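You operate a simulated robot arm through the tools that you are given. There is no shell and no other tool. Be economical: measure what you need, move in short steps, check, and stop when the job is done.

You are at the controls of a simulated robot arm. One attempt, no reset.

## Task
Click the thermostat down 4 degrees, store it and shut both heating levers.
Fine: switch the thermostat on first; one click of SET.
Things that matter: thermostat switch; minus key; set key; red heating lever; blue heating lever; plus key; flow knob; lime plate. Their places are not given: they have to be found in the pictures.

It is judged by the outcome, as a careful person would: the job done as asked, and still so three seconds after it is handed in. It fails if anything else is knocked over, pushed out of place, dropped, spilled or broken.

## Robot
A 6-joint arm with a two-finger parallel gripper, fixed in place. Base frame: the origin is at the foot of the arm, x ahead of it, y to its left, z up. Units: mm, degrees, N and s.
With the tool pointing down near the work surface it reaches from about 420 to 860 mm from the base axis. Its first joint turns from -115.0 to 115.0 degrees. Payload 4.2 kg.
The tool frame sits at the grasp point between the pads (the TCP): z along the fingers, y along the line on which they close. The tips reach 23 mm beyond it. The gripper opens to 94 mm. The fingers are 38 mm wide and 10 mm thick; the gripper's body (54 by 96 mm) begins 39 mm behind the TCP.
Orientation is that of the tool frame in the base frame, as [roll, pitch, yaw] about the fixed x, y, z axes, in that order (R = Rz(yaw) Ry(pitch) Rx(roll)). With the fingers straight down and closing along the base's y, the tool's x points along the base's -x, its y along +y and its z along -z.

## Interface
- The arm moves only by the tool arm_command. Its argument "plan" is text: rows parted by semicolons, each of 6 numbers parted by spaces: the shift along the base's x, y, z in units of 25 mm (1.0 is 25 mm), then the turn, a rotation vector about the base's x, y, z in units of 8 degrees (1.0 is 8 degrees). In form: dx dy dz rx ry rz; .... A call has 1 to 12 rows; each row shifts and turns the commanded pose from where the row before left it. "grip" is the finger opening in mm, from 0 to 94, set as the call begins (left out, the last holds). A call with a number of a shift or a turn outside -1 to 1 is refused whole. A row lasts 0.2 s, in which the tool goes at most 50 mm and 8.6 degrees; a call with a longer step from one row to the next is refused whole, and so is a gripper value outside its range. Where a pose cannot be reached the arm comes as near as it can. A force on the tool above 40 N (or 10 N above the force at the start of the call, whichever is more), or a blocked arm, ends the call early, and 0.2 s more pass. The fingers move at their own pace (about 108 mm/s each) and stop on an object; they squeeze with about 39 N. The grip force told is the motor's: it shows also when the fingers shut on nothing. Time passes only in rows, and 0.2 s behind the last, so rows that do not move let the fingers close. The reply holds the time, the measured pose of the TCP, the force on the tool along the base axes, the opening and the grip force, in the units named above and with some noise.
- Cameras (640 x 400 px; columns grow to the right, rows downward): "scene" is fixed at [219.3, 646.6, 1507]; the picture's right is [-0.72, -0.69, 0.00], its down [-0.31, 0.33, -0.89] and it looks along [0.62, -0.64, -0.45] (base axes); focal length 348 px, centre (320, 200). "wrist" rides on the gripper at [-39, 0, -44] in the tool frame; the picture's right is [0.00, -1.00, 0.00], its down [0.97, 0.00, -0.24] and it looks along [0.24, 0.00, 0.97] (tool axes); focal length 218 px, centre (320, 200).
- camera(camera): a new picture of that camera. It takes no simulated time.
- lift_body(by): slides the trunk up (or, below 0, down) by that many mm; the arm rides with it, the base frame stays. It gives what a move gives, with no picture.
- probe_pixels(camera, pixels): there is no depth. For up to 12 entries [column, row, z] of the newest picture of that camera ("zoom" is the newest enlarged one), the place [x, y] in the base frame at which the ray of that pixel passes the height z, good to about 2 mm. It takes no simulated time.
- close_up(camera, box): a new picture of the part [left, top, right, bottom] of that camera's present view, enlarged. It takes no simulated time.
- close_job(): hands the job in; it is judged then, once.

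Work in short steps. Measure before you move; look again where a grasp or a placing could have gone wrong, and mend it. You have 80 turns and 34 pictures in all, those below and enlarged ones among them. Open the gripper and draw the arm clear of the work before you hand the job in, unless the task says otherwise; then end with one line.

The tools are called after ">>>" as name(argument=value, ...) on one line, values as JSON. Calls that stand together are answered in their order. arm_command: Moves the arm, as the interface text tells. Its arguments: {"type":"object","properties":{"plan":{"type":"string"},"grip":{"type":"number"}},"required":["plan"]} The other tools are called the same way: lift_body (by) slides the trunk up or down; camera (camera) takes a picture; probe_pixels (camera, pixels) gives the place at which the rays of pixels pass given heights; close_up (camera, box) takes an enlarged picture of a part of a camera's view; close_job () hands the job in.

At the start:

```text
time_s: 0.0
tool_pos: [495.0, 86.7, 1276.8]
ee_rot: [180.0, 0.0, 180.0]
wrist_force: [0.0, -0.7, -0.1]
opening: 94.0
grasp_force: 0.0
trunk travel left (down, up): [-850.0, 140.0]
```

scene: 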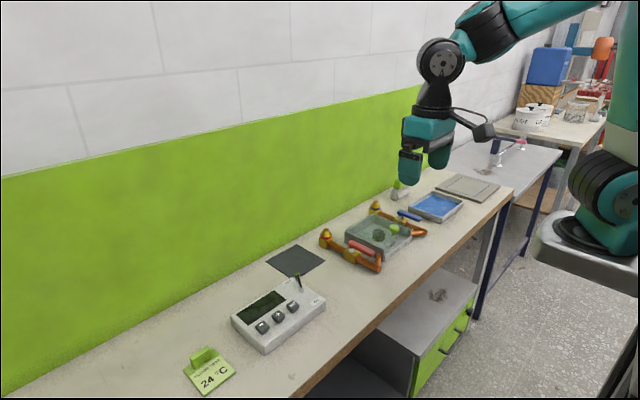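
wrist: 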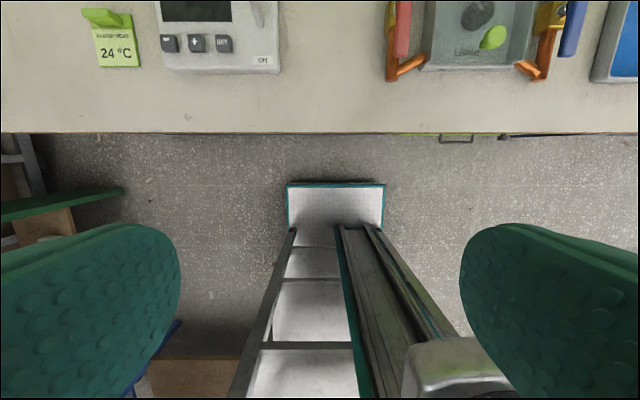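

The scene shows the thermostat near (278,315) and the valve unit near (375,238). I enlarge both.

>>> close_up(camera="scene", box=[170, 230, 350, 400])

>>> close_up(camera="scene", box=[300, 170, 480, 282])

>>> close_up(camera="wrist", box=[80, 0, 300, 137])

```text
2.35 times, centred on (260, 315) of scene
```

zoom: 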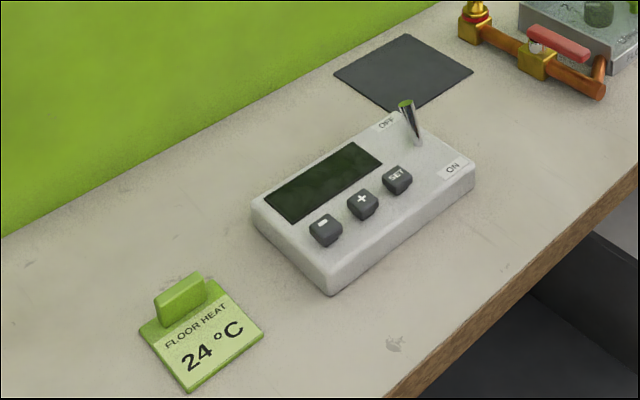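

```text
3.56 times, centred on (390, 226) of scene
```

zoom: 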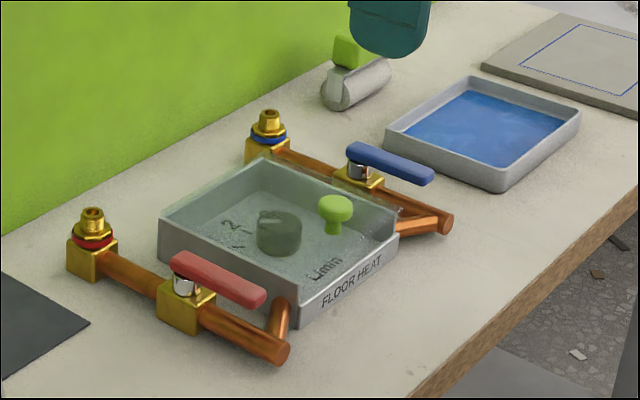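

```text
2.91 times, centred on (190, 68) of wrist
```

zoom: 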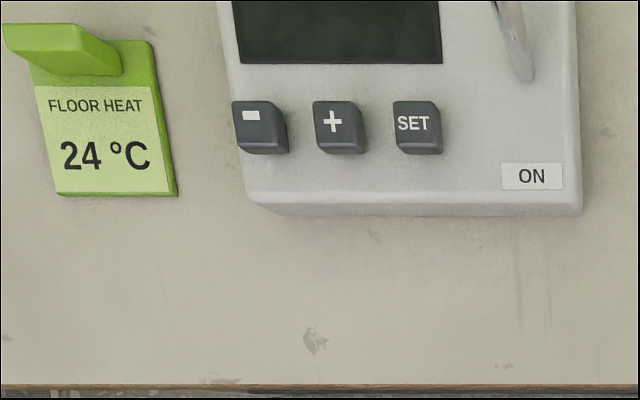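

I triangulate with both cameras: key tops, switch and levers at several heights.

>>> probe_pixels(camera="scene", pixels=[[292.8, 304.4, 860], [292.8, 304.4, 900], [260.9, 324.4, 900], [277, 314.1, 900], [301.7, 289.5, 900], [296.6, 274.1, 900], [296.6, 274.1, 940], [351.2, 243.4, 900], [351.2, 243.4, 940], [373.7, 253.3, 920], [400.4, 212, 920], [420.9, 219.8, 920]])

>>> probe_pixels(camera="wrist", pixels=[[222.6, 39.8, 860], [222.6, 39.8, 900], [167.7, 39.8, 900], [195, 39.8, 900], [262, 20, 900], [400, 5, 900], [400, 5, 940], [398, 55, 920], [575, 55, 920]])

```text
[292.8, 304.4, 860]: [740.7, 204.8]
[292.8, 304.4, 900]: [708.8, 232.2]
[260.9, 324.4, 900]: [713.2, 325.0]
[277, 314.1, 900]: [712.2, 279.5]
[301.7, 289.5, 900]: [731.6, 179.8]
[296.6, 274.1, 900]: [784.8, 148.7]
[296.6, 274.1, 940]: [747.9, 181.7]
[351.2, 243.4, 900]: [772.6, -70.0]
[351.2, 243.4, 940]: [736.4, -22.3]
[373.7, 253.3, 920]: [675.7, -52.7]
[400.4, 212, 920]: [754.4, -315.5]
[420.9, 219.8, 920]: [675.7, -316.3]
```

```text
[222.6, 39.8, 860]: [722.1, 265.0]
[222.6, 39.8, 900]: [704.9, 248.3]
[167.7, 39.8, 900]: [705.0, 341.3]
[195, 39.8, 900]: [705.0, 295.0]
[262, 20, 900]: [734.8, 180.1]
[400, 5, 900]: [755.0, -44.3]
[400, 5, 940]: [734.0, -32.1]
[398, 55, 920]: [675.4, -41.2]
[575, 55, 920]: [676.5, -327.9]
```

SET is at about (698,242,914), with the keys about 46 mm apart. I move over the thermostat, staying above it, for a closer look and close the fingers.

>>> arm_command(plan="0.75 0.9 -0.9 0 0 0;0.75 0.9 -0.9 0 0 0;0.75 0.9 -0.9 0 0 0;0.75 0.9 -0.9 0 0 0;0.75 0.9 -0.9 0 0 0;0.75 0.9 -0.9 0 0 0;0.75 0.9 -0.9 0 0 0;0 0 0 0 0 0", grip=0)

>>> camera(camera="wrist")

```text
time_s: 1.8
tool_pos: [628.3, 242.3, 1118.5]
ee_rot: [-180.0, -0.1, 180.0]
wrist_force: [-0.1, 0.7, 0.0]
opening: 0.0
grasp_force: 39.6
trunk travel left (down, up): [-850.0, 140.0]
```

```text
28 pictures are left
```

wrist: 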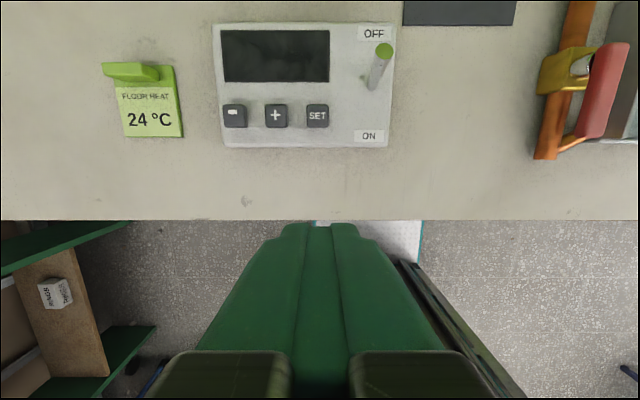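

Clear view: minus (234,113), plus (276,114), SET (318,114), switch pivot (372,87), tip (384,50). I probe these.

>>> probe_pixels(camera="wrist", pixels=[[234, 113, 914], [276, 114, 914], [318, 114, 914], [372, 87, 905], [384, 50, 940], [384, 50, 960], [384, 50, 920], [216, 147, 900], [388, 147, 900], [393, 25, 900], [245, 126, 900], [245, 126, 914]])

>>> close_up(camera="scene", box=[220, 260, 340, 350])

```text
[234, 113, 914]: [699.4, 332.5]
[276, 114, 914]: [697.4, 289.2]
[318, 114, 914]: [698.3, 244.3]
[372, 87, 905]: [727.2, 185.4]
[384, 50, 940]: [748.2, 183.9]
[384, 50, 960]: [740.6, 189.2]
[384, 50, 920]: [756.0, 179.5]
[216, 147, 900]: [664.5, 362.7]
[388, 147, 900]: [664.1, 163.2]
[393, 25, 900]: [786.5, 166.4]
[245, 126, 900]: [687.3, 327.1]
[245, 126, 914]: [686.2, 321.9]
```

```text
4.44 times, centred on (280, 305) of scene
```

zoom: 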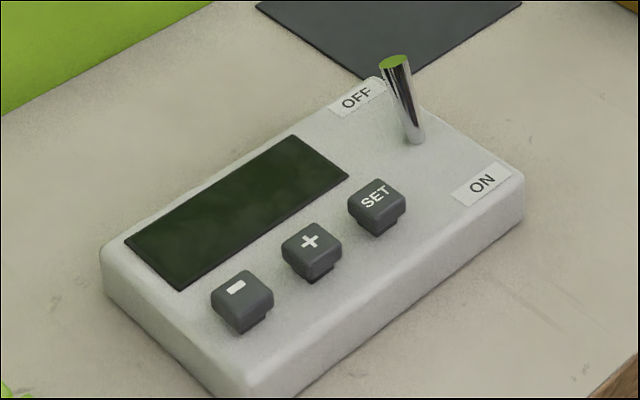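

Both cameras agree that the switch tip is at (748,183,940) with its pivot near (728,184,903). It leans to OFF (+x), so I go behind it and will push toward -x.

>>> arm_command(plan="0.9 -0.333 -0.67 0 0 0;0.9 -0.333 -0.67 0 0 0;0.9 -0.333 -0.67 0 0 0;0.9 -0.333 -0.67 0 0 0;0.9 -0.333 -0.67 0 0 0;0.9 -0.333 -0.67 0 0 0;0.9 -0.333 -0.67 0 0 0;0 0 0 0 0 0;0 0 0 0 0 0")

```text
time_s: 3.8
tool_pos: [783.8, 186.2, 1002.1]
ee_rot: [180.0, 0.1, -180.0]
wrist_force: [-0.6, 0.7, -0.5]
opening: 0.0
grasp_force: 39.0
trunk travel left (down, up): [-850.0, 140.0]
```

The TCP is at (784,186,1002). I lower to z ≈ 947, so the tips are near 924, behind the lever.

>>> arm_command(plan="0.25 0 -0.75 0 0 0;0 0 -0.75 0 0 0;0 0 -0.7 0 0 0;0 0 0 0 0 0")

>>> close_up(camera="scene", box=[220, 230, 380, 350])

```text
time_s: 4.8
tool_pos: [789.2, 187.0, 945.8]
ee_rot: [-180.0, 0.1, 179.9]
wrist_force: [0.0, -0.2, 0.0]
opening: 0.0
grasp_force: 39.3
trunk travel left (down, up): [-850.0, 140.0]
```

```text
3.33 times, centred on (300, 290) of scene
```

zoom: 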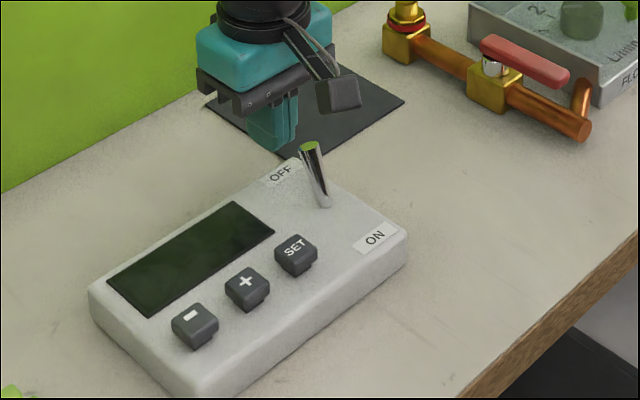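

The fingers stand behind the lever, so I sweep toward -x in small rows and shift slightly in y.

>>> arm_command(plan="-0.3 -0.12 0 0 0 0;-0.3 0 0 0 0 0;-0.3 0 0 0 0 0;-0.3 0 0 0 0 0;-0.3 0 0 0 0 0;-0.3 0 0 0 0 0;-0.3 0 0 0 0 0;0 0 0 0 0 0")

>>> close_up(camera="scene", box=[220, 230, 380, 350])

```text
time_s: 6.7
tool_pos: [744.4, 182.0, 949.6]
ee_rot: [179.6, 1.0, 179.6]
wrist_force: [6.9, -1.9, 4.6]
opening: 0.0
grasp_force: 39.3
trunk travel left (down, up): [-850.0, 140.0]
stopped in row 8: the force on the tool passed its limit (the readings are from after the stop); the commanded pose is now the measured one
```

```text
3.33 times, centred on (300, 290) of scene
```

zoom: 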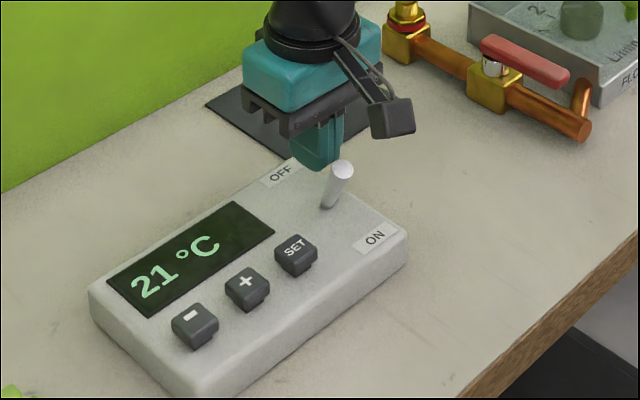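

The switch is on and the display reads 21 °C, so the target is 17. I back off, rise and go over the minus key at (699,332).

>>> arm_command(plan="0.4 0 0 0 0 0;0 0 1 0 0 0;0 0 1 0 0 0;-0.37 1 0 0 0 0;-0.37 1 0 0 0 0;-0.37 1 0 0 0 0;-0.37 1 0 0 0 0;-0.37 1 0 0 0 0;-0.37 1 0 0 0 0;0 0 -0.8 0 0 0;0 0 0 0 0 0;0 0 0 0 0 0")

>>> close_up(camera="scene", box=[200, 230, 360, 350])

>>> camera(camera="wrist")

```text
time_s: 9.3
tool_pos: [696.8, 332.6, 979.0]
ee_rot: [179.7, 0.7, 179.8]
wrist_force: [-0.4, -0.4, 0.7]
opening: 0.0
grasp_force: 39.2
trunk travel left (down, up): [-850.0, 140.0]
```

```text
3.33 times, centred on (280, 290) of scene
```

zoom: 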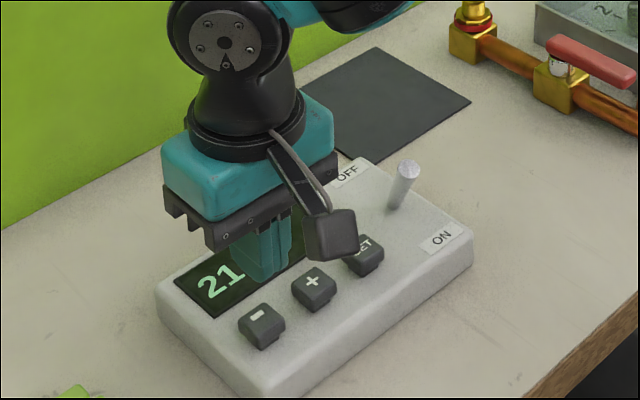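

```text
23 pictures are left
```

wrist: 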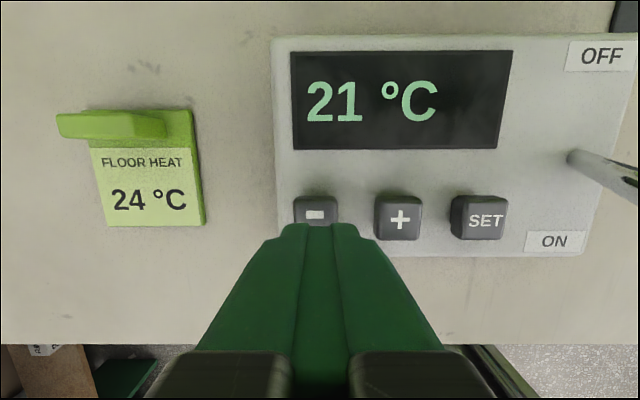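

Aligned over minus. I lower until just above the key top, then in small steps to feel the contact.

>>> arm_command(plan="0 0 -0.7 0 0 0;0 0 -0.7 0 0 0;0 0 0 0 0 0;0 0 -0.1 0 0 0;0 0 -0.1 0 0 0;0 0 0 0 0 0")

```text
time_s: 10.7
tool_pos: [696.5, 333.1, 940.2]
ee_rot: [179.7, 0.8, 179.8]
wrist_force: [-0.3, 0.1, -0.4]
opening: 0.0
grasp_force: 38.5
trunk travel left (down, up): [-850.0, 140.0]
```

The tips are at about 917 with no force yet. I go down about 3 mm.

>>> arm_command(plan="0 0 -0.06 0 0 0;0 0 -0.06 0 0 0;0 0 0 0 0 0")

```text
time_s: 11.5
tool_pos: [697.2, 331.3, 935.3]
ee_rot: [179.7, 0.9, 179.7]
wrist_force: [0.0, -0.3, 0.3]
opening: 0.2
grasp_force: 38.6
trunk travel left (down, up): [-850.0, 140.0]
```

No contact yet at TCP z ≈ 936, so I go down another 2 mm.

>>> arm_command(plan="0 0 -0.04 0 0 0;0 0 -0.04 0 0 0;0 0 0 0 0 0")

```text
time_s: 12.3
tool_pos: [697.4, 333.0, 934.7]
ee_rot: [179.7, 0.8, 179.7]
wrist_force: [0.5, 0.7, 0.6]
opening: 0.1
grasp_force: 39.0
trunk travel left (down, up): [-850.0, 140.0]
```

Still about zero force, so I continue down 2 mm.

>>> arm_command(plan="0 0 -0.04 0 0 0;0 0 -0.04 0 0 0;0 0 0 0 0 0")

>>> camera(camera="wrist")

```text
time_s: 13.1
tool_pos: [696.8, 332.6, 932.5]
ee_rot: [179.6, 0.7, 179.7]
wrist_force: [-0.7, 0.6, 1.3]
opening: 0.1
grasp_force: 38.8
trunk travel left (down, up): [-850.0, 140.0]
```

```text
22 pictures are left
```

wrist: 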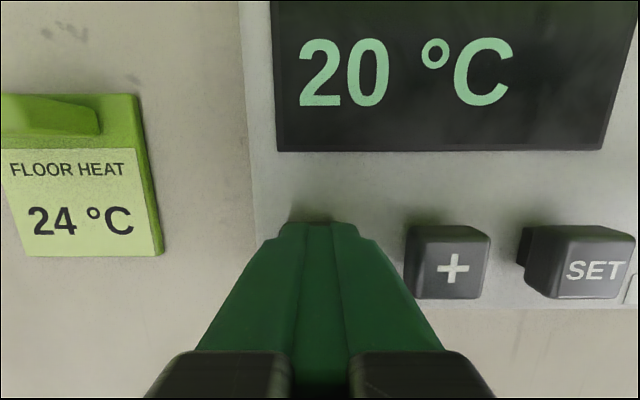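

The display reads 20, so one click registered at z ≈ 932. I raise 10 mm and press again slightly deeper.

>>> arm_command(plan="0 0 0.2 0 0 0;0 0 0.2 0 0 0;0 0 0 0 0 0;0 0 -0.2 0 0 0;0 0 -0.2 0 0 0;0 0 -0.02 0 0 0;0 0 0 0 0 0;0 0 0.2 0 0 0;0 0 0.2 0 0 0;0 0 0 0 0 0")

>>> camera(camera="wrist")

```text
time_s: 15.3
tool_pos: [697.3, 332.3, 941.2]
ee_rot: [179.7, 0.8, 179.7]
wrist_force: [0.1, 0.6, -0.2]
opening: 0.0
grasp_force: 38.9
trunk travel left (down, up): [-850.0, 140.0]
```

```text
21 pictures are left
```

wrist: 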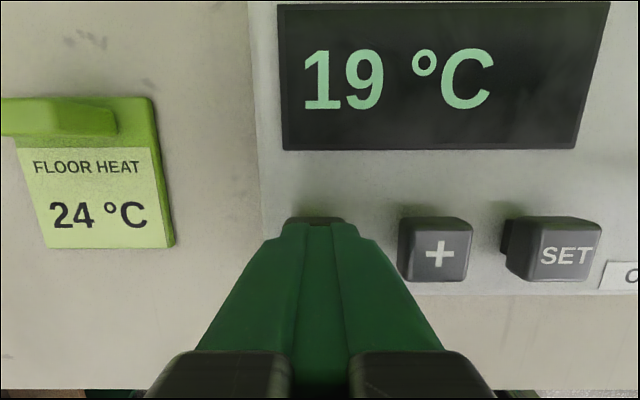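

It now reads 19. I repeat the same press.

>>> arm_command(plan="0 0 -0.2 0 0 0;0 0 -0.2 0 0 0;0 0 0 0 0 0;0 0 0.2 0 0 0;0 0 0.2 0 0 0;0 0 0 0 0 0")

>>> camera(camera="wrist")

```text
time_s: 16.7
tool_pos: [697.1, 333.7, 941.9]
ee_rot: [179.7, 0.7, 179.7]
wrist_force: [-0.9, -0.5, 0.5]
opening: 0.0
grasp_force: 39.1
trunk travel left (down, up): [-850.0, 140.0]
```

```text
20 pictures are left
```

wrist: 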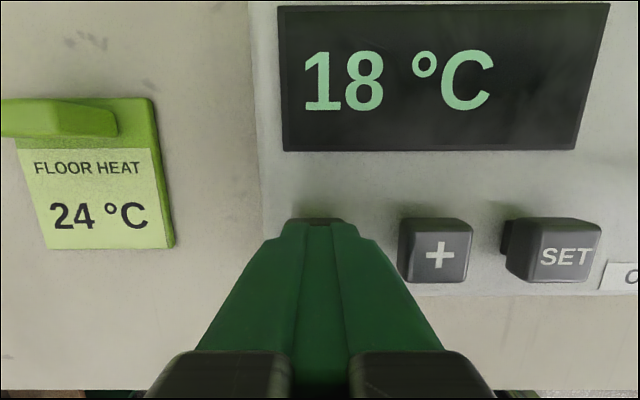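

18; one more identical press.

>>> arm_command(plan="0 0 -0.2 0 0 0;0 0 -0.2 0 0 0;0 0 0 0 0 0;0 0 0.2 0 0 0;0 0 0.2 0 0 0;0 0 0 0 0 0")

>>> camera(camera="wrist")

```text
time_s: 18.1
tool_pos: [698.2, 332.3, 941.1]
ee_rot: [179.7, 0.9, 179.7]
wrist_force: [0.0, 0.0, -0.3]
opening: 0.2
grasp_force: 39.6
trunk travel left (down, up): [-850.0, 140.0]
```

```text
19 pictures are left
```

wrist: 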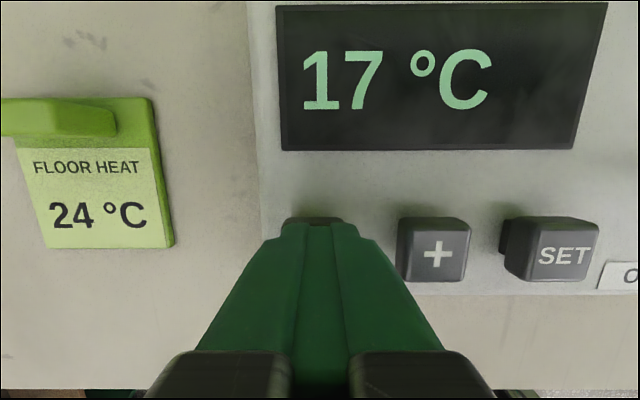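

It reads 17 °C. I rise, move 89 mm toward -y to SET at y ≈ 243, and come back down to 10 mm above the press depth.

>>> arm_command(plan="0 0 1 0 0 0;0 -0.89 0 0 0 0;0 -0.89 0 0 0 0;0 -0.89 0 0 0 0;0 -0.89 0 0 0 0;0 0 0 0 0 0;0 0 -0.5 0 0 0;0 0 -0.5 0 0 0;0 0 0 0 0 0")

>>> camera(camera="wrist")

```text
time_s: 20.1
tool_pos: [697.3, 242.8, 942.7]
ee_rot: [179.7, 0.7, 179.7]
wrist_force: [-0.5, 0.3, -0.1]
opening: 0.0
grasp_force: 39.1
trunk travel left (down, up): [-850.0, 140.0]
```

```text
18 pictures are left
```

wrist: 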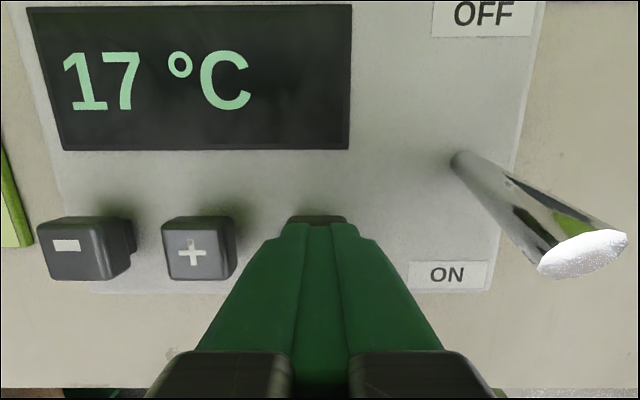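

Above SET, centred. One press with the same stroke that worked on minus, then back up.

>>> arm_command(plan="0 0 -0.2 0 0 0;0 0 -0.2 0 0 0;0 0 0 0 0 0;0 0 0.2 0 0 0;0 0 0.2 0 0 0;0 0 0 0 0 0")

>>> camera(camera="wrist")

```text
time_s: 21.5
tool_pos: [697.4, 244.0, 942.1]
ee_rot: [179.7, 0.8, 179.7]
wrist_force: [1.1, -0.1, 0.2]
opening: 0.0
grasp_force: 39.2
trunk travel left (down, up): [-850.0, 140.0]
```

```text
17 pictures are left
```

wrist: 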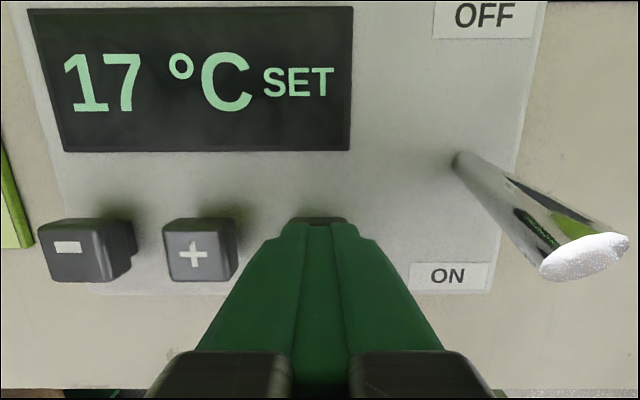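

"17 °C SET" is shown, so it is stored. I rise and travel toward the valves.

>>> arm_command(plan="0 0 1 0 0 0;0 0 1 0 0 0;0 0 1 0 0 0;-0.4 -1 0.4 0 0 0;-0.4 -1 0.4 0 0 0;-0.4 -1 0.4 0 0 0;-0.4 -1 0.4 0 0 0;-0.4 -1 0.4 0 0 0;-0.4 -1 0.4 0 0 0;-0.4 -1 0.4 0 0 0;-0.4 -1 0.4 0 0 0;-0.4 -1 0.4 0 0 0")

>>> arm_command(plan="0.2 -1 0 0 0 0;0.2 -1 0 0 0 0;0.2 -1 0 0 0 0;0.2 -1 0 0 0 0;0.2 -1 0 0 0 0;0.2 -1 0 0 0 0;0.2 -1 0 0 0 0;0 0 0 0 0 0")

>>> camera(camera="wrist")

```text
time_s: 24.1
tool_pos: [607.2, 18.9, 1106.3]
ee_rot: [179.8, 0.8, 179.7]
wrist_force: [0.0, 0.2, -0.2]
opening: 0.2
grasp_force: 39.4
trunk travel left (down, up): [-850.0, 140.0]
```

```text
time_s: 25.9
tool_pos: [641.0, -156.5, 1105.2]
ee_rot: [179.7, 0.9, 179.7]
wrist_force: [0.2, -0.2, -0.2]
opening: 0.1
grasp_force: 39.0
trunk travel left (down, up): [-850.0, 140.0]
```

```text
16 pictures are left
```

wrist: 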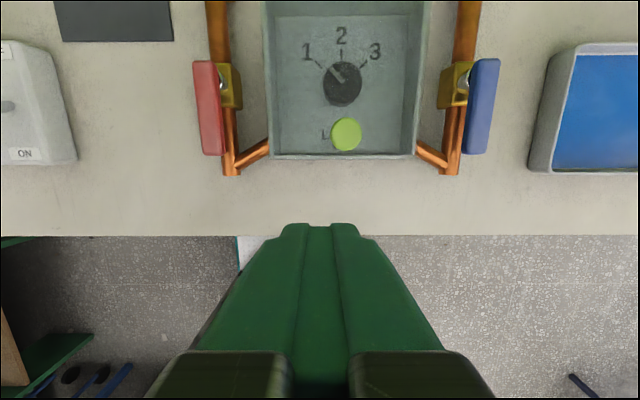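

The red lever spans (207,62)–(214,154) with its stem near (222,82). The blue spans (488,60)–(475,153) with its stem near (465,82). I enlarge both and probe.

>>> close_up(camera="scene", box=[310, 195, 440, 276])

>>> close_up(camera="wrist", box=[180, 0, 520, 190])

>>> probe_pixels(camera="wrist", pixels=[[213, 153, 920], [213, 153, 940], [206, 62, 920], [206, 62, 940], [476, 152, 920], [476, 152, 940], [488, 60, 920], [488, 60, 940], [231, 174, 880], [420, 158, 900], [540, 170, 880], [265, 158, 920]])

```text
4.92 times, centred on (375, 236) of scene
```

zoom: 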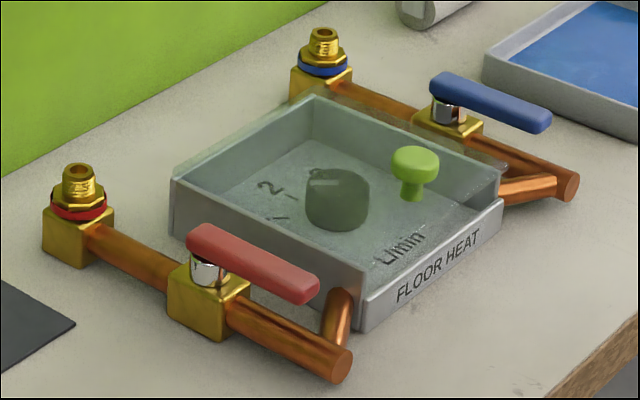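

```text
1.88 times, centred on (350, 95) of wrist
```

zoom: 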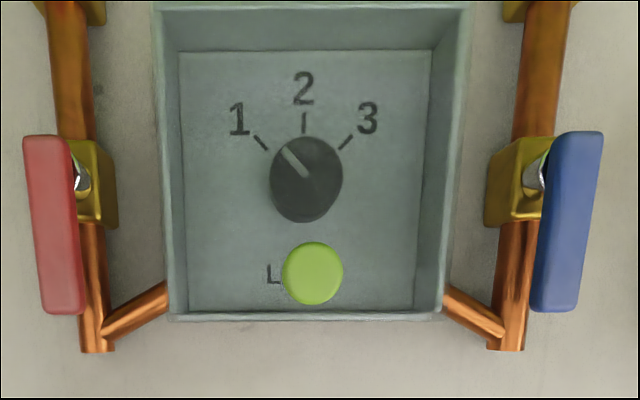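

```text
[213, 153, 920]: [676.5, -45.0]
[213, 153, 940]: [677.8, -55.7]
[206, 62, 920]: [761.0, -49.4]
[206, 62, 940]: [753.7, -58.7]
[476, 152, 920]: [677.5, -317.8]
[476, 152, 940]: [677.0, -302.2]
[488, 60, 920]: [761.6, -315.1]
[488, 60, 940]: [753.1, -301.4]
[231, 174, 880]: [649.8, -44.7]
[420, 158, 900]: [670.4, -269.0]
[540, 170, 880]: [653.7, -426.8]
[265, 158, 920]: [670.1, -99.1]
```

The levers are at z ≈ 920–925. I probe stems, box corners and valve bodies to get pivots and clearances.

>>> probe_pixels(camera="wrist", pixels=[[230.3, 84.4, 885], [222, 84.4, 905], [418, 157, 900], [418, 157, 890], [465, 84, 905], [455, 84, 885], [268, 157, 900], [213, 153, 925], [476, 152, 925], [343, 134, 910], [342, 84, 900], [556, 50, 885]])

>>> probe_pixels(camera="scene", pixels=[[411.6, 231.5, 900], [411.6, 231.5, 880], [352, 249.2, 905], [400.5, 215.5, 905], [362, 288, 880], [373.5, 255, 925], [420.5, 221, 925], [352.5, 242, 925], [400, 211, 925]])

```text
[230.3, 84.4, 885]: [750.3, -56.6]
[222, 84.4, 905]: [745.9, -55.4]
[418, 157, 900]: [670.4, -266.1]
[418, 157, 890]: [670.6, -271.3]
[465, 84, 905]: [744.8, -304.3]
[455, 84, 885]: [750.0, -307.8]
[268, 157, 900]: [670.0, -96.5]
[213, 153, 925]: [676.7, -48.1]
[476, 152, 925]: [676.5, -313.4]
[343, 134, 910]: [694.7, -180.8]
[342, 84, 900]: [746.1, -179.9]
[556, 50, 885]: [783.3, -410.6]
```

```text
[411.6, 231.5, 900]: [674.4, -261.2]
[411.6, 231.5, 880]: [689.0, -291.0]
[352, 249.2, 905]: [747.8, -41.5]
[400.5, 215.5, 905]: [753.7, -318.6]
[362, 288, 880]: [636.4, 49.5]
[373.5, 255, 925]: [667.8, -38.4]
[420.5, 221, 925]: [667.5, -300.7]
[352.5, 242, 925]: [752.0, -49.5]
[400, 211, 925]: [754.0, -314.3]
```

Pivots: red ≈ (746,-50), blue ≈ (746,-312). The box top is ≈ 898, below the levers (≈ 910–923). I place the closed fingers inside the red lever, between it and the box, with tips at about 906.

>>> arm_command(plan="0.4 0.61 -0.84 0 0 0;0.4 0.61 -0.84 0 0 0;0.4 0.61 -0.84 0 0 0;0.4 0.61 -0.84 0 0 0;0.4 0.61 -0.84 0 0 0;0 0 0 0 0 0;0 0 -0.8 0 0 0;0 0 -0.8 0 0 0;0 0 0 0 0 0")

>>> close_up(camera="scene", box=[300, 175, 460, 275])

```text
time_s: 27.9
tool_pos: [693.1, -80.6, 960.1]
ee_rot: [179.7, 0.9, 179.8]
wrist_force: [0.2, -0.1, -0.2]
opening: 0.0
grasp_force: 38.8
trunk travel left (down, up): [-850.0, 140.0]
```

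```text
4.00 times, centred on (380, 225) of scene
```

zoom: 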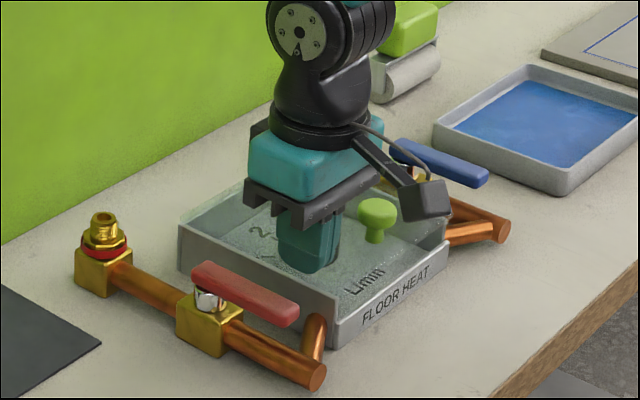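

The fingers are inside the red lever, above the box edge. I lower to TCP 929.

>>> arm_command(plan="0 0 -0.6 0 0 0;0 0 -0.6 0 0 0;0 0 0 0 0 0;0 0 0 0 0 0")

>>> close_up(camera="scene", box=[300, 175, 460, 275])

```text
time_s: 28.9
tool_pos: [692.9, -80.5, 931.0]
ee_rot: [179.7, 0.9, 179.8]
wrist_force: [0.6, -0.3, 0.3]
opening: 0.1
grasp_force: 39.4
trunk travel left (down, up): [-850.0, 140.0]
```

```text
4.00 times, centred on (380, 225) of scene
```

zoom: 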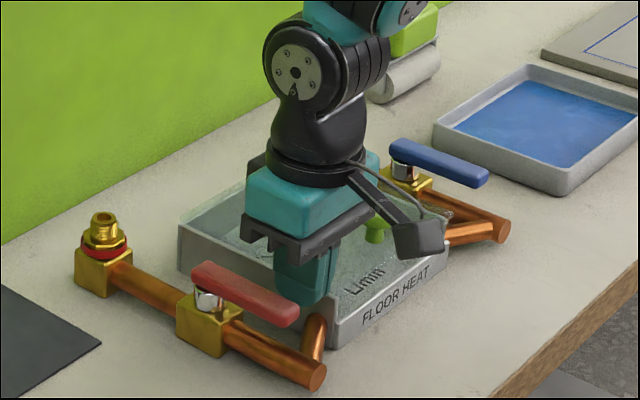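

In position. I push +y gently about 30 mm, watching the force.

>>> arm_command(plan="0 0.3 0 0 0 0;0 0.3 0 0 0 0;0 0.3 0 0 0 0;0 0.3 0 0 0 0;0 0 0 0 0 0")

>>> close_up(camera="scene", box=[300, 175, 460, 275])

```text
time_s: 30.1
tool_pos: [692.6, -50.7, 931.3]
ee_rot: [179.8, 0.7, 179.7]
wrist_force: [0.9, 0.4, -0.1]
opening: 0.1
grasp_force: 38.9
trunk travel left (down, up): [-850.0, 140.0]
```

```text
4.00 times, centred on (380, 225) of scene
```

zoom: 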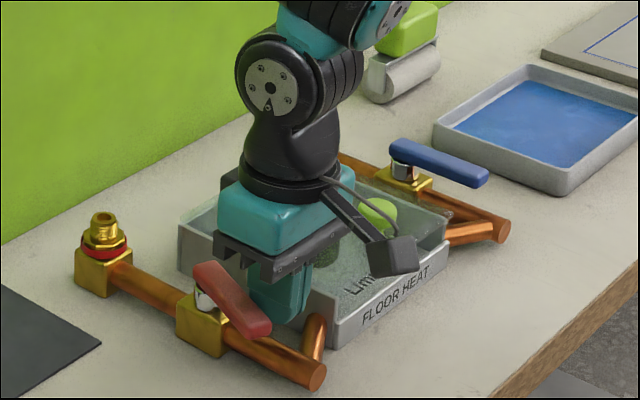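

The lever turns outward with little force. I follow the arc until it stands across the pipe.

>>> arm_command(plan="-0.05 0.28 0 0 0 0;-0.05 0.28 0 0 0 0;0.08 0.28 0 0 0 0;0.08 0.28 0 0 0 0;0.18 0.26 0 0 0 0;0.18 0.26 0 0 0 0;0.28 0.2 0 0 0 0;0.28 0.2 0 0 0 0;0 0 0 0 0 0")

>>> close_up(camera="scene", box=[300, 175, 460, 275])

```text
time_s: 32.1
tool_pos: [716.5, 1.6, 930.7]
ee_rot: [179.7, 0.8, 179.8]
wrist_force: [-0.1, 0.0, -0.1]
opening: 0.1
grasp_force: 39.0
trunk travel left (down, up): [-850.0, 140.0]
```

```text
4.00 times, centred on (380, 225) of scene
```

zoom: 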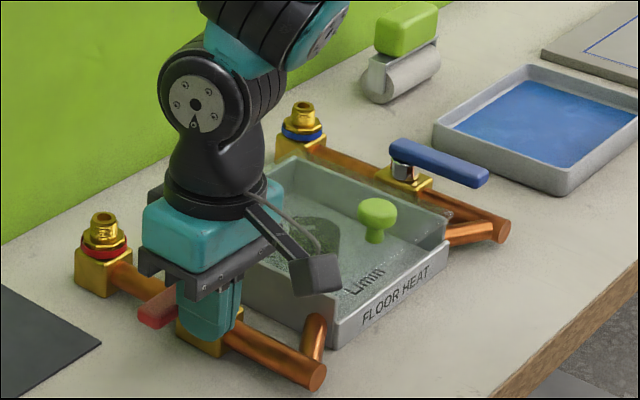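

The lever is close to across. I nudge +x in small steps to feel the stop.

>>> arm_command(plan="0.1 0 0 0 0 0;0.1 0 0 0 0 0;0.1 0 0 0 0 0;0 0 0 0 0 0")

```text
time_s: 33.1
tool_pos: [720.4, 0.2, 931.5]
ee_rot: [179.9, 0.4, 179.9]
wrist_force: [-28.9, 3.9, 3.2]
opening: 0.0
grasp_force: 39.3
trunk travel left (down, up): [-850.0, 140.0]
```

The 29 N shows the lever is at its stop. I back off, rise, and look from the wrist while heading to the blue lever.

>>> arm_command(plan="-0.6 0 0 0 0 0;-0.4 0 0.5 0 0 0;0 0 1 0 0 0;0 0 1 0 0 0;-0.4 -1 0.8 0 0 0;-0.4 -1 0.8 0 0 0;-0.4 -1 0.8 0 0 0;-0.4 -1 0.8 0 0 0;0 -1 0 0 0 0;0 -1 0 0 0 0;0 -1 0 0 0 0;0 0 0 0 0 0")

>>> camera(camera="wrist")

```text
time_s: 35.7
tool_pos: [659.8, -172.9, 1072.6]
ee_rot: [179.6, 0.8, 179.7]
wrist_force: [-0.4, 0.3, -0.4]
opening: 0.0
grasp_force: 39.2
trunk travel left (down, up): [-850.0, 140.0]
```

```text
9 pictures are left
```

wrist: 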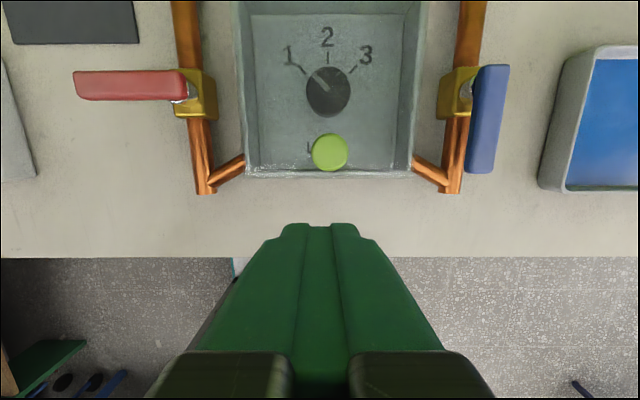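

Red now stands across its pipe. The blue side mirrors it about y ≈ -181, so I place the fingers at (693,-281), first above, then down to z ≈ 931.

>>> arm_command(plan="0.262 -0.865 -0.62 0 0 0;0.262 -0.865 -0.62 0 0 0;0.262 -0.865 -0.62 0 0 0;0.262 -0.865 -0.62 0 0 0;0.262 -0.865 -0.62 0 0 0;0 0 0 0 0 0;0 0 -0.7 0 0 0;0 0 -0.7 0 0 0;0 0 0 0 0 0")

>>> close_up(camera="scene", box=[340, 165, 500, 265])

```text
time_s: 37.7
tool_pos: [692.6, -281.6, 961.2]
ee_rot: [179.8, 0.9, 179.7]
wrist_force: [0.8, -1.7, 0.6]
opening: 0.2
grasp_force: 39.0
trunk travel left (down, up): [-850.0, 140.0]
```

```text
4.00 times, centred on (420, 215) of scene
```

zoom: 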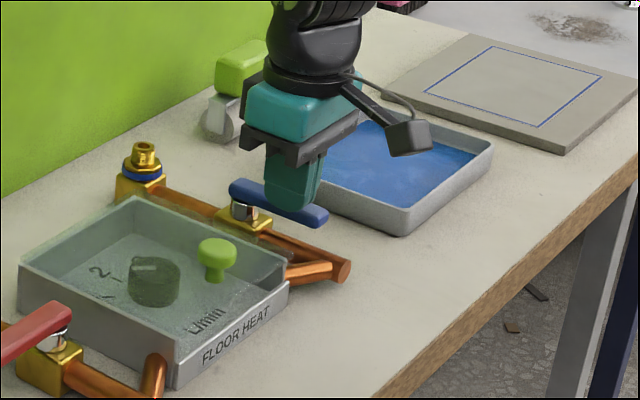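

The tips at z 938 appear just in front of the lever, as expected. I lower to 931 and look once from the wrist.

>>> arm_command(plan="0 0 -0.4 0 0 0;0 0 -0.4 0 0 0;0 0 -0.4 0 0 0;0 0 0 0 0 0")

>>> camera(camera="wrist")

```text
time_s: 38.7
tool_pos: [693.4, -282.9, 931.0]
ee_rot: [179.7, 0.8, 179.7]
wrist_force: [0.4, 0.3, -0.4]
opening: 0.0
grasp_force: 38.9
trunk travel left (down, up): [-850.0, 140.0]
```

```text
7 pictures are left
```

wrist: 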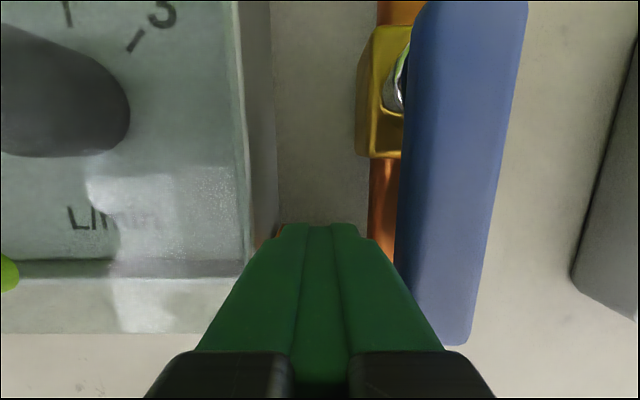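

The fingers are between the box and the blue lever, with both clear. I sweep -y then +x along the mirrored arc, in the first part only.

>>> arm_command(plan="0 -0.3 0 0 0 0;0 -0.3 0 0 0 0;0 -0.3 0 0 0 0;0 -0.28 0 0 0 0;-0.05 -0.28 0 0 0 0;-0.05 -0.28 0 0 0 0;0 0 0 0 0 0")

>>> close_up(camera="scene", box=[340, 165, 500, 265])

```text
time_s: 40.3
tool_pos: [690.4, -324.1, 931.8]
ee_rot: [179.7, 0.8, 179.6]
wrist_force: [-0.6, -0.3, 0.1]
opening: 0.1
grasp_force: 38.2
trunk travel left (down, up): [-850.0, 140.0]
```

```text
4.00 times, centred on (420, 215) of scene
```

zoom: 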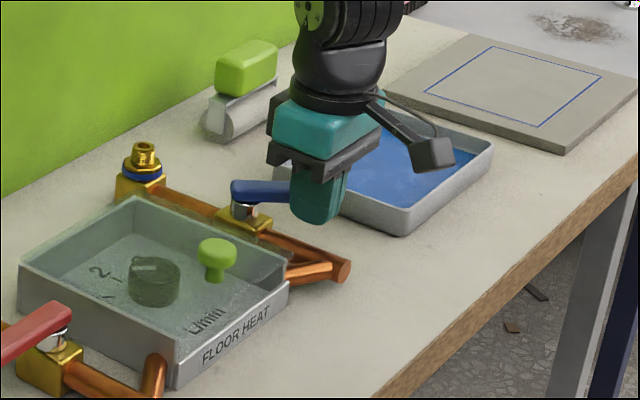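

The blue lever is turning well. I complete the arc and nudge to the stop.

>>> arm_command(plan="0.08 -0.28 0 0 0 0;0.08 -0.28 0 0 0 0;0.18 -0.26 0 0 0 0;0.18 -0.26 0 0 0 0;0.28 -0.2 0 0 0 0;0.28 -0.2 0 0 0 0;0.1 0 0 0 0 0;0.1 0 0 0 0 0;0.1 0 0 0 0 0;0 0 0 0 0 0")

```text
time_s: 42.5
tool_pos: [720.5, -363.2, 931.0]
ee_rot: [179.6, 0.5, 179.4]
wrist_force: [-31.2, 1.7, 6.8]
opening: 0.0
grasp_force: 39.1
trunk travel left (down, up): [-850.0, 140.0]
```

Same resistance (31 N) at the stop. I back off, rise, retreat and open the gripper once high.

>>> arm_command(plan="-0.6 0 0 0 0 0;-0.4 0 0.5 0 0 0;0 0 1 0 0 0;0 0 1 0 0 0;-0.6 0.8 0.8 0 0 0;-0.6 0.8 0.8 0 0 0;-0.6 0.8 0.8 0 0 0;-0.6 0.8 0.8 0 0 0;-0.4 0.8 0.8 0 0 0;-0.4 0.8 0.8 0 0 0;-0.4 0.8 0.8 0 0 0;0 0 0 0 0 0")

>>> arm_command(plan="-0.4 0 0.5 0 0 0;0 0 0.5 0 0 0;0 0 0 0 0 0;0 0 0 0 0 0", grip=94)

>>> camera(camera="wrist")

>>> camera(camera="scene")

>>> close_up(camera="scene", box=[200, 230, 360, 350])

```text
time_s: 45.1
tool_pos: [608.3, -221.4, 1133.1]
ee_rot: [179.8, 0.9, 179.7]
wrist_force: [0.9, 0.3, 0.4]
opening: 0.0
grasp_force: 39.3
trunk travel left (down, up): [-850.0, 140.0]
```

```text
time_s: 46.1
tool_pos: [598.7, -223.0, 1158.5]
ee_rot: [179.7, 0.7, 179.7]
wrist_force: [-0.2, -0.5, -0.5]
opening: 94.1
grasp_force: 0.1
trunk travel left (down, up): [-850.0, 140.0]
```

```text
5 pictures are left
```

wrist: 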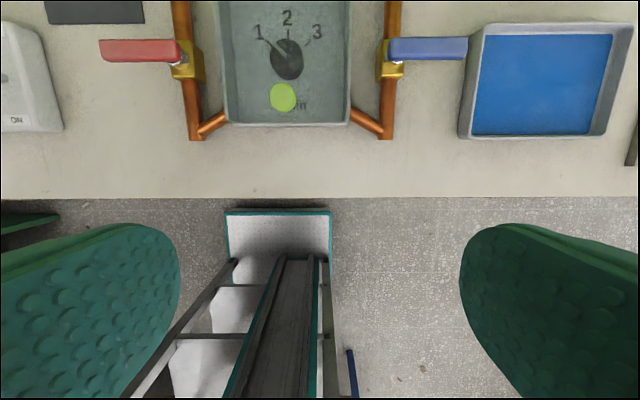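

```text
4 pictures are left
```

scene: 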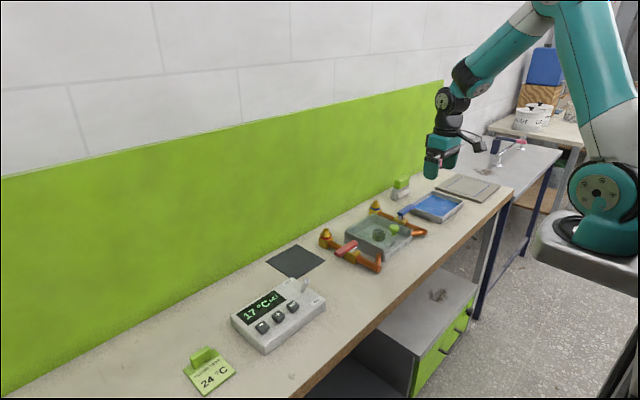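

```text
3.33 times, centred on (280, 290) of scene
```

zoom: 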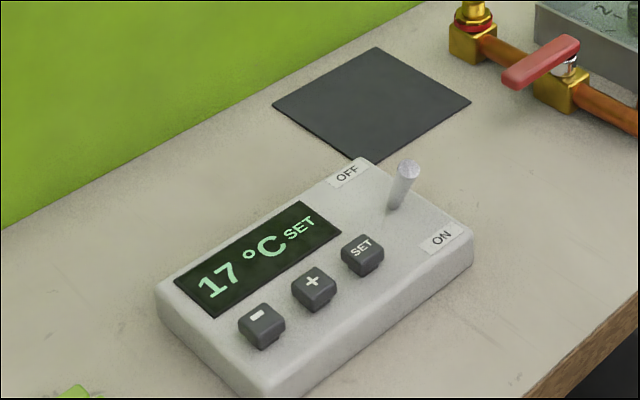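

The display reads "17 °C SET", the switch is on, both levers are across their pipes, and nothing else has moved. The arm is clear and open, so I hand in.

>>> close_job()

```text
The job is handed in.
```

I switched the thermostat on, clicked it down from 21 to 17 °C, stored it with one press of SET, and turned the red and blue levers to their stops across the pipes; the job is handed in.
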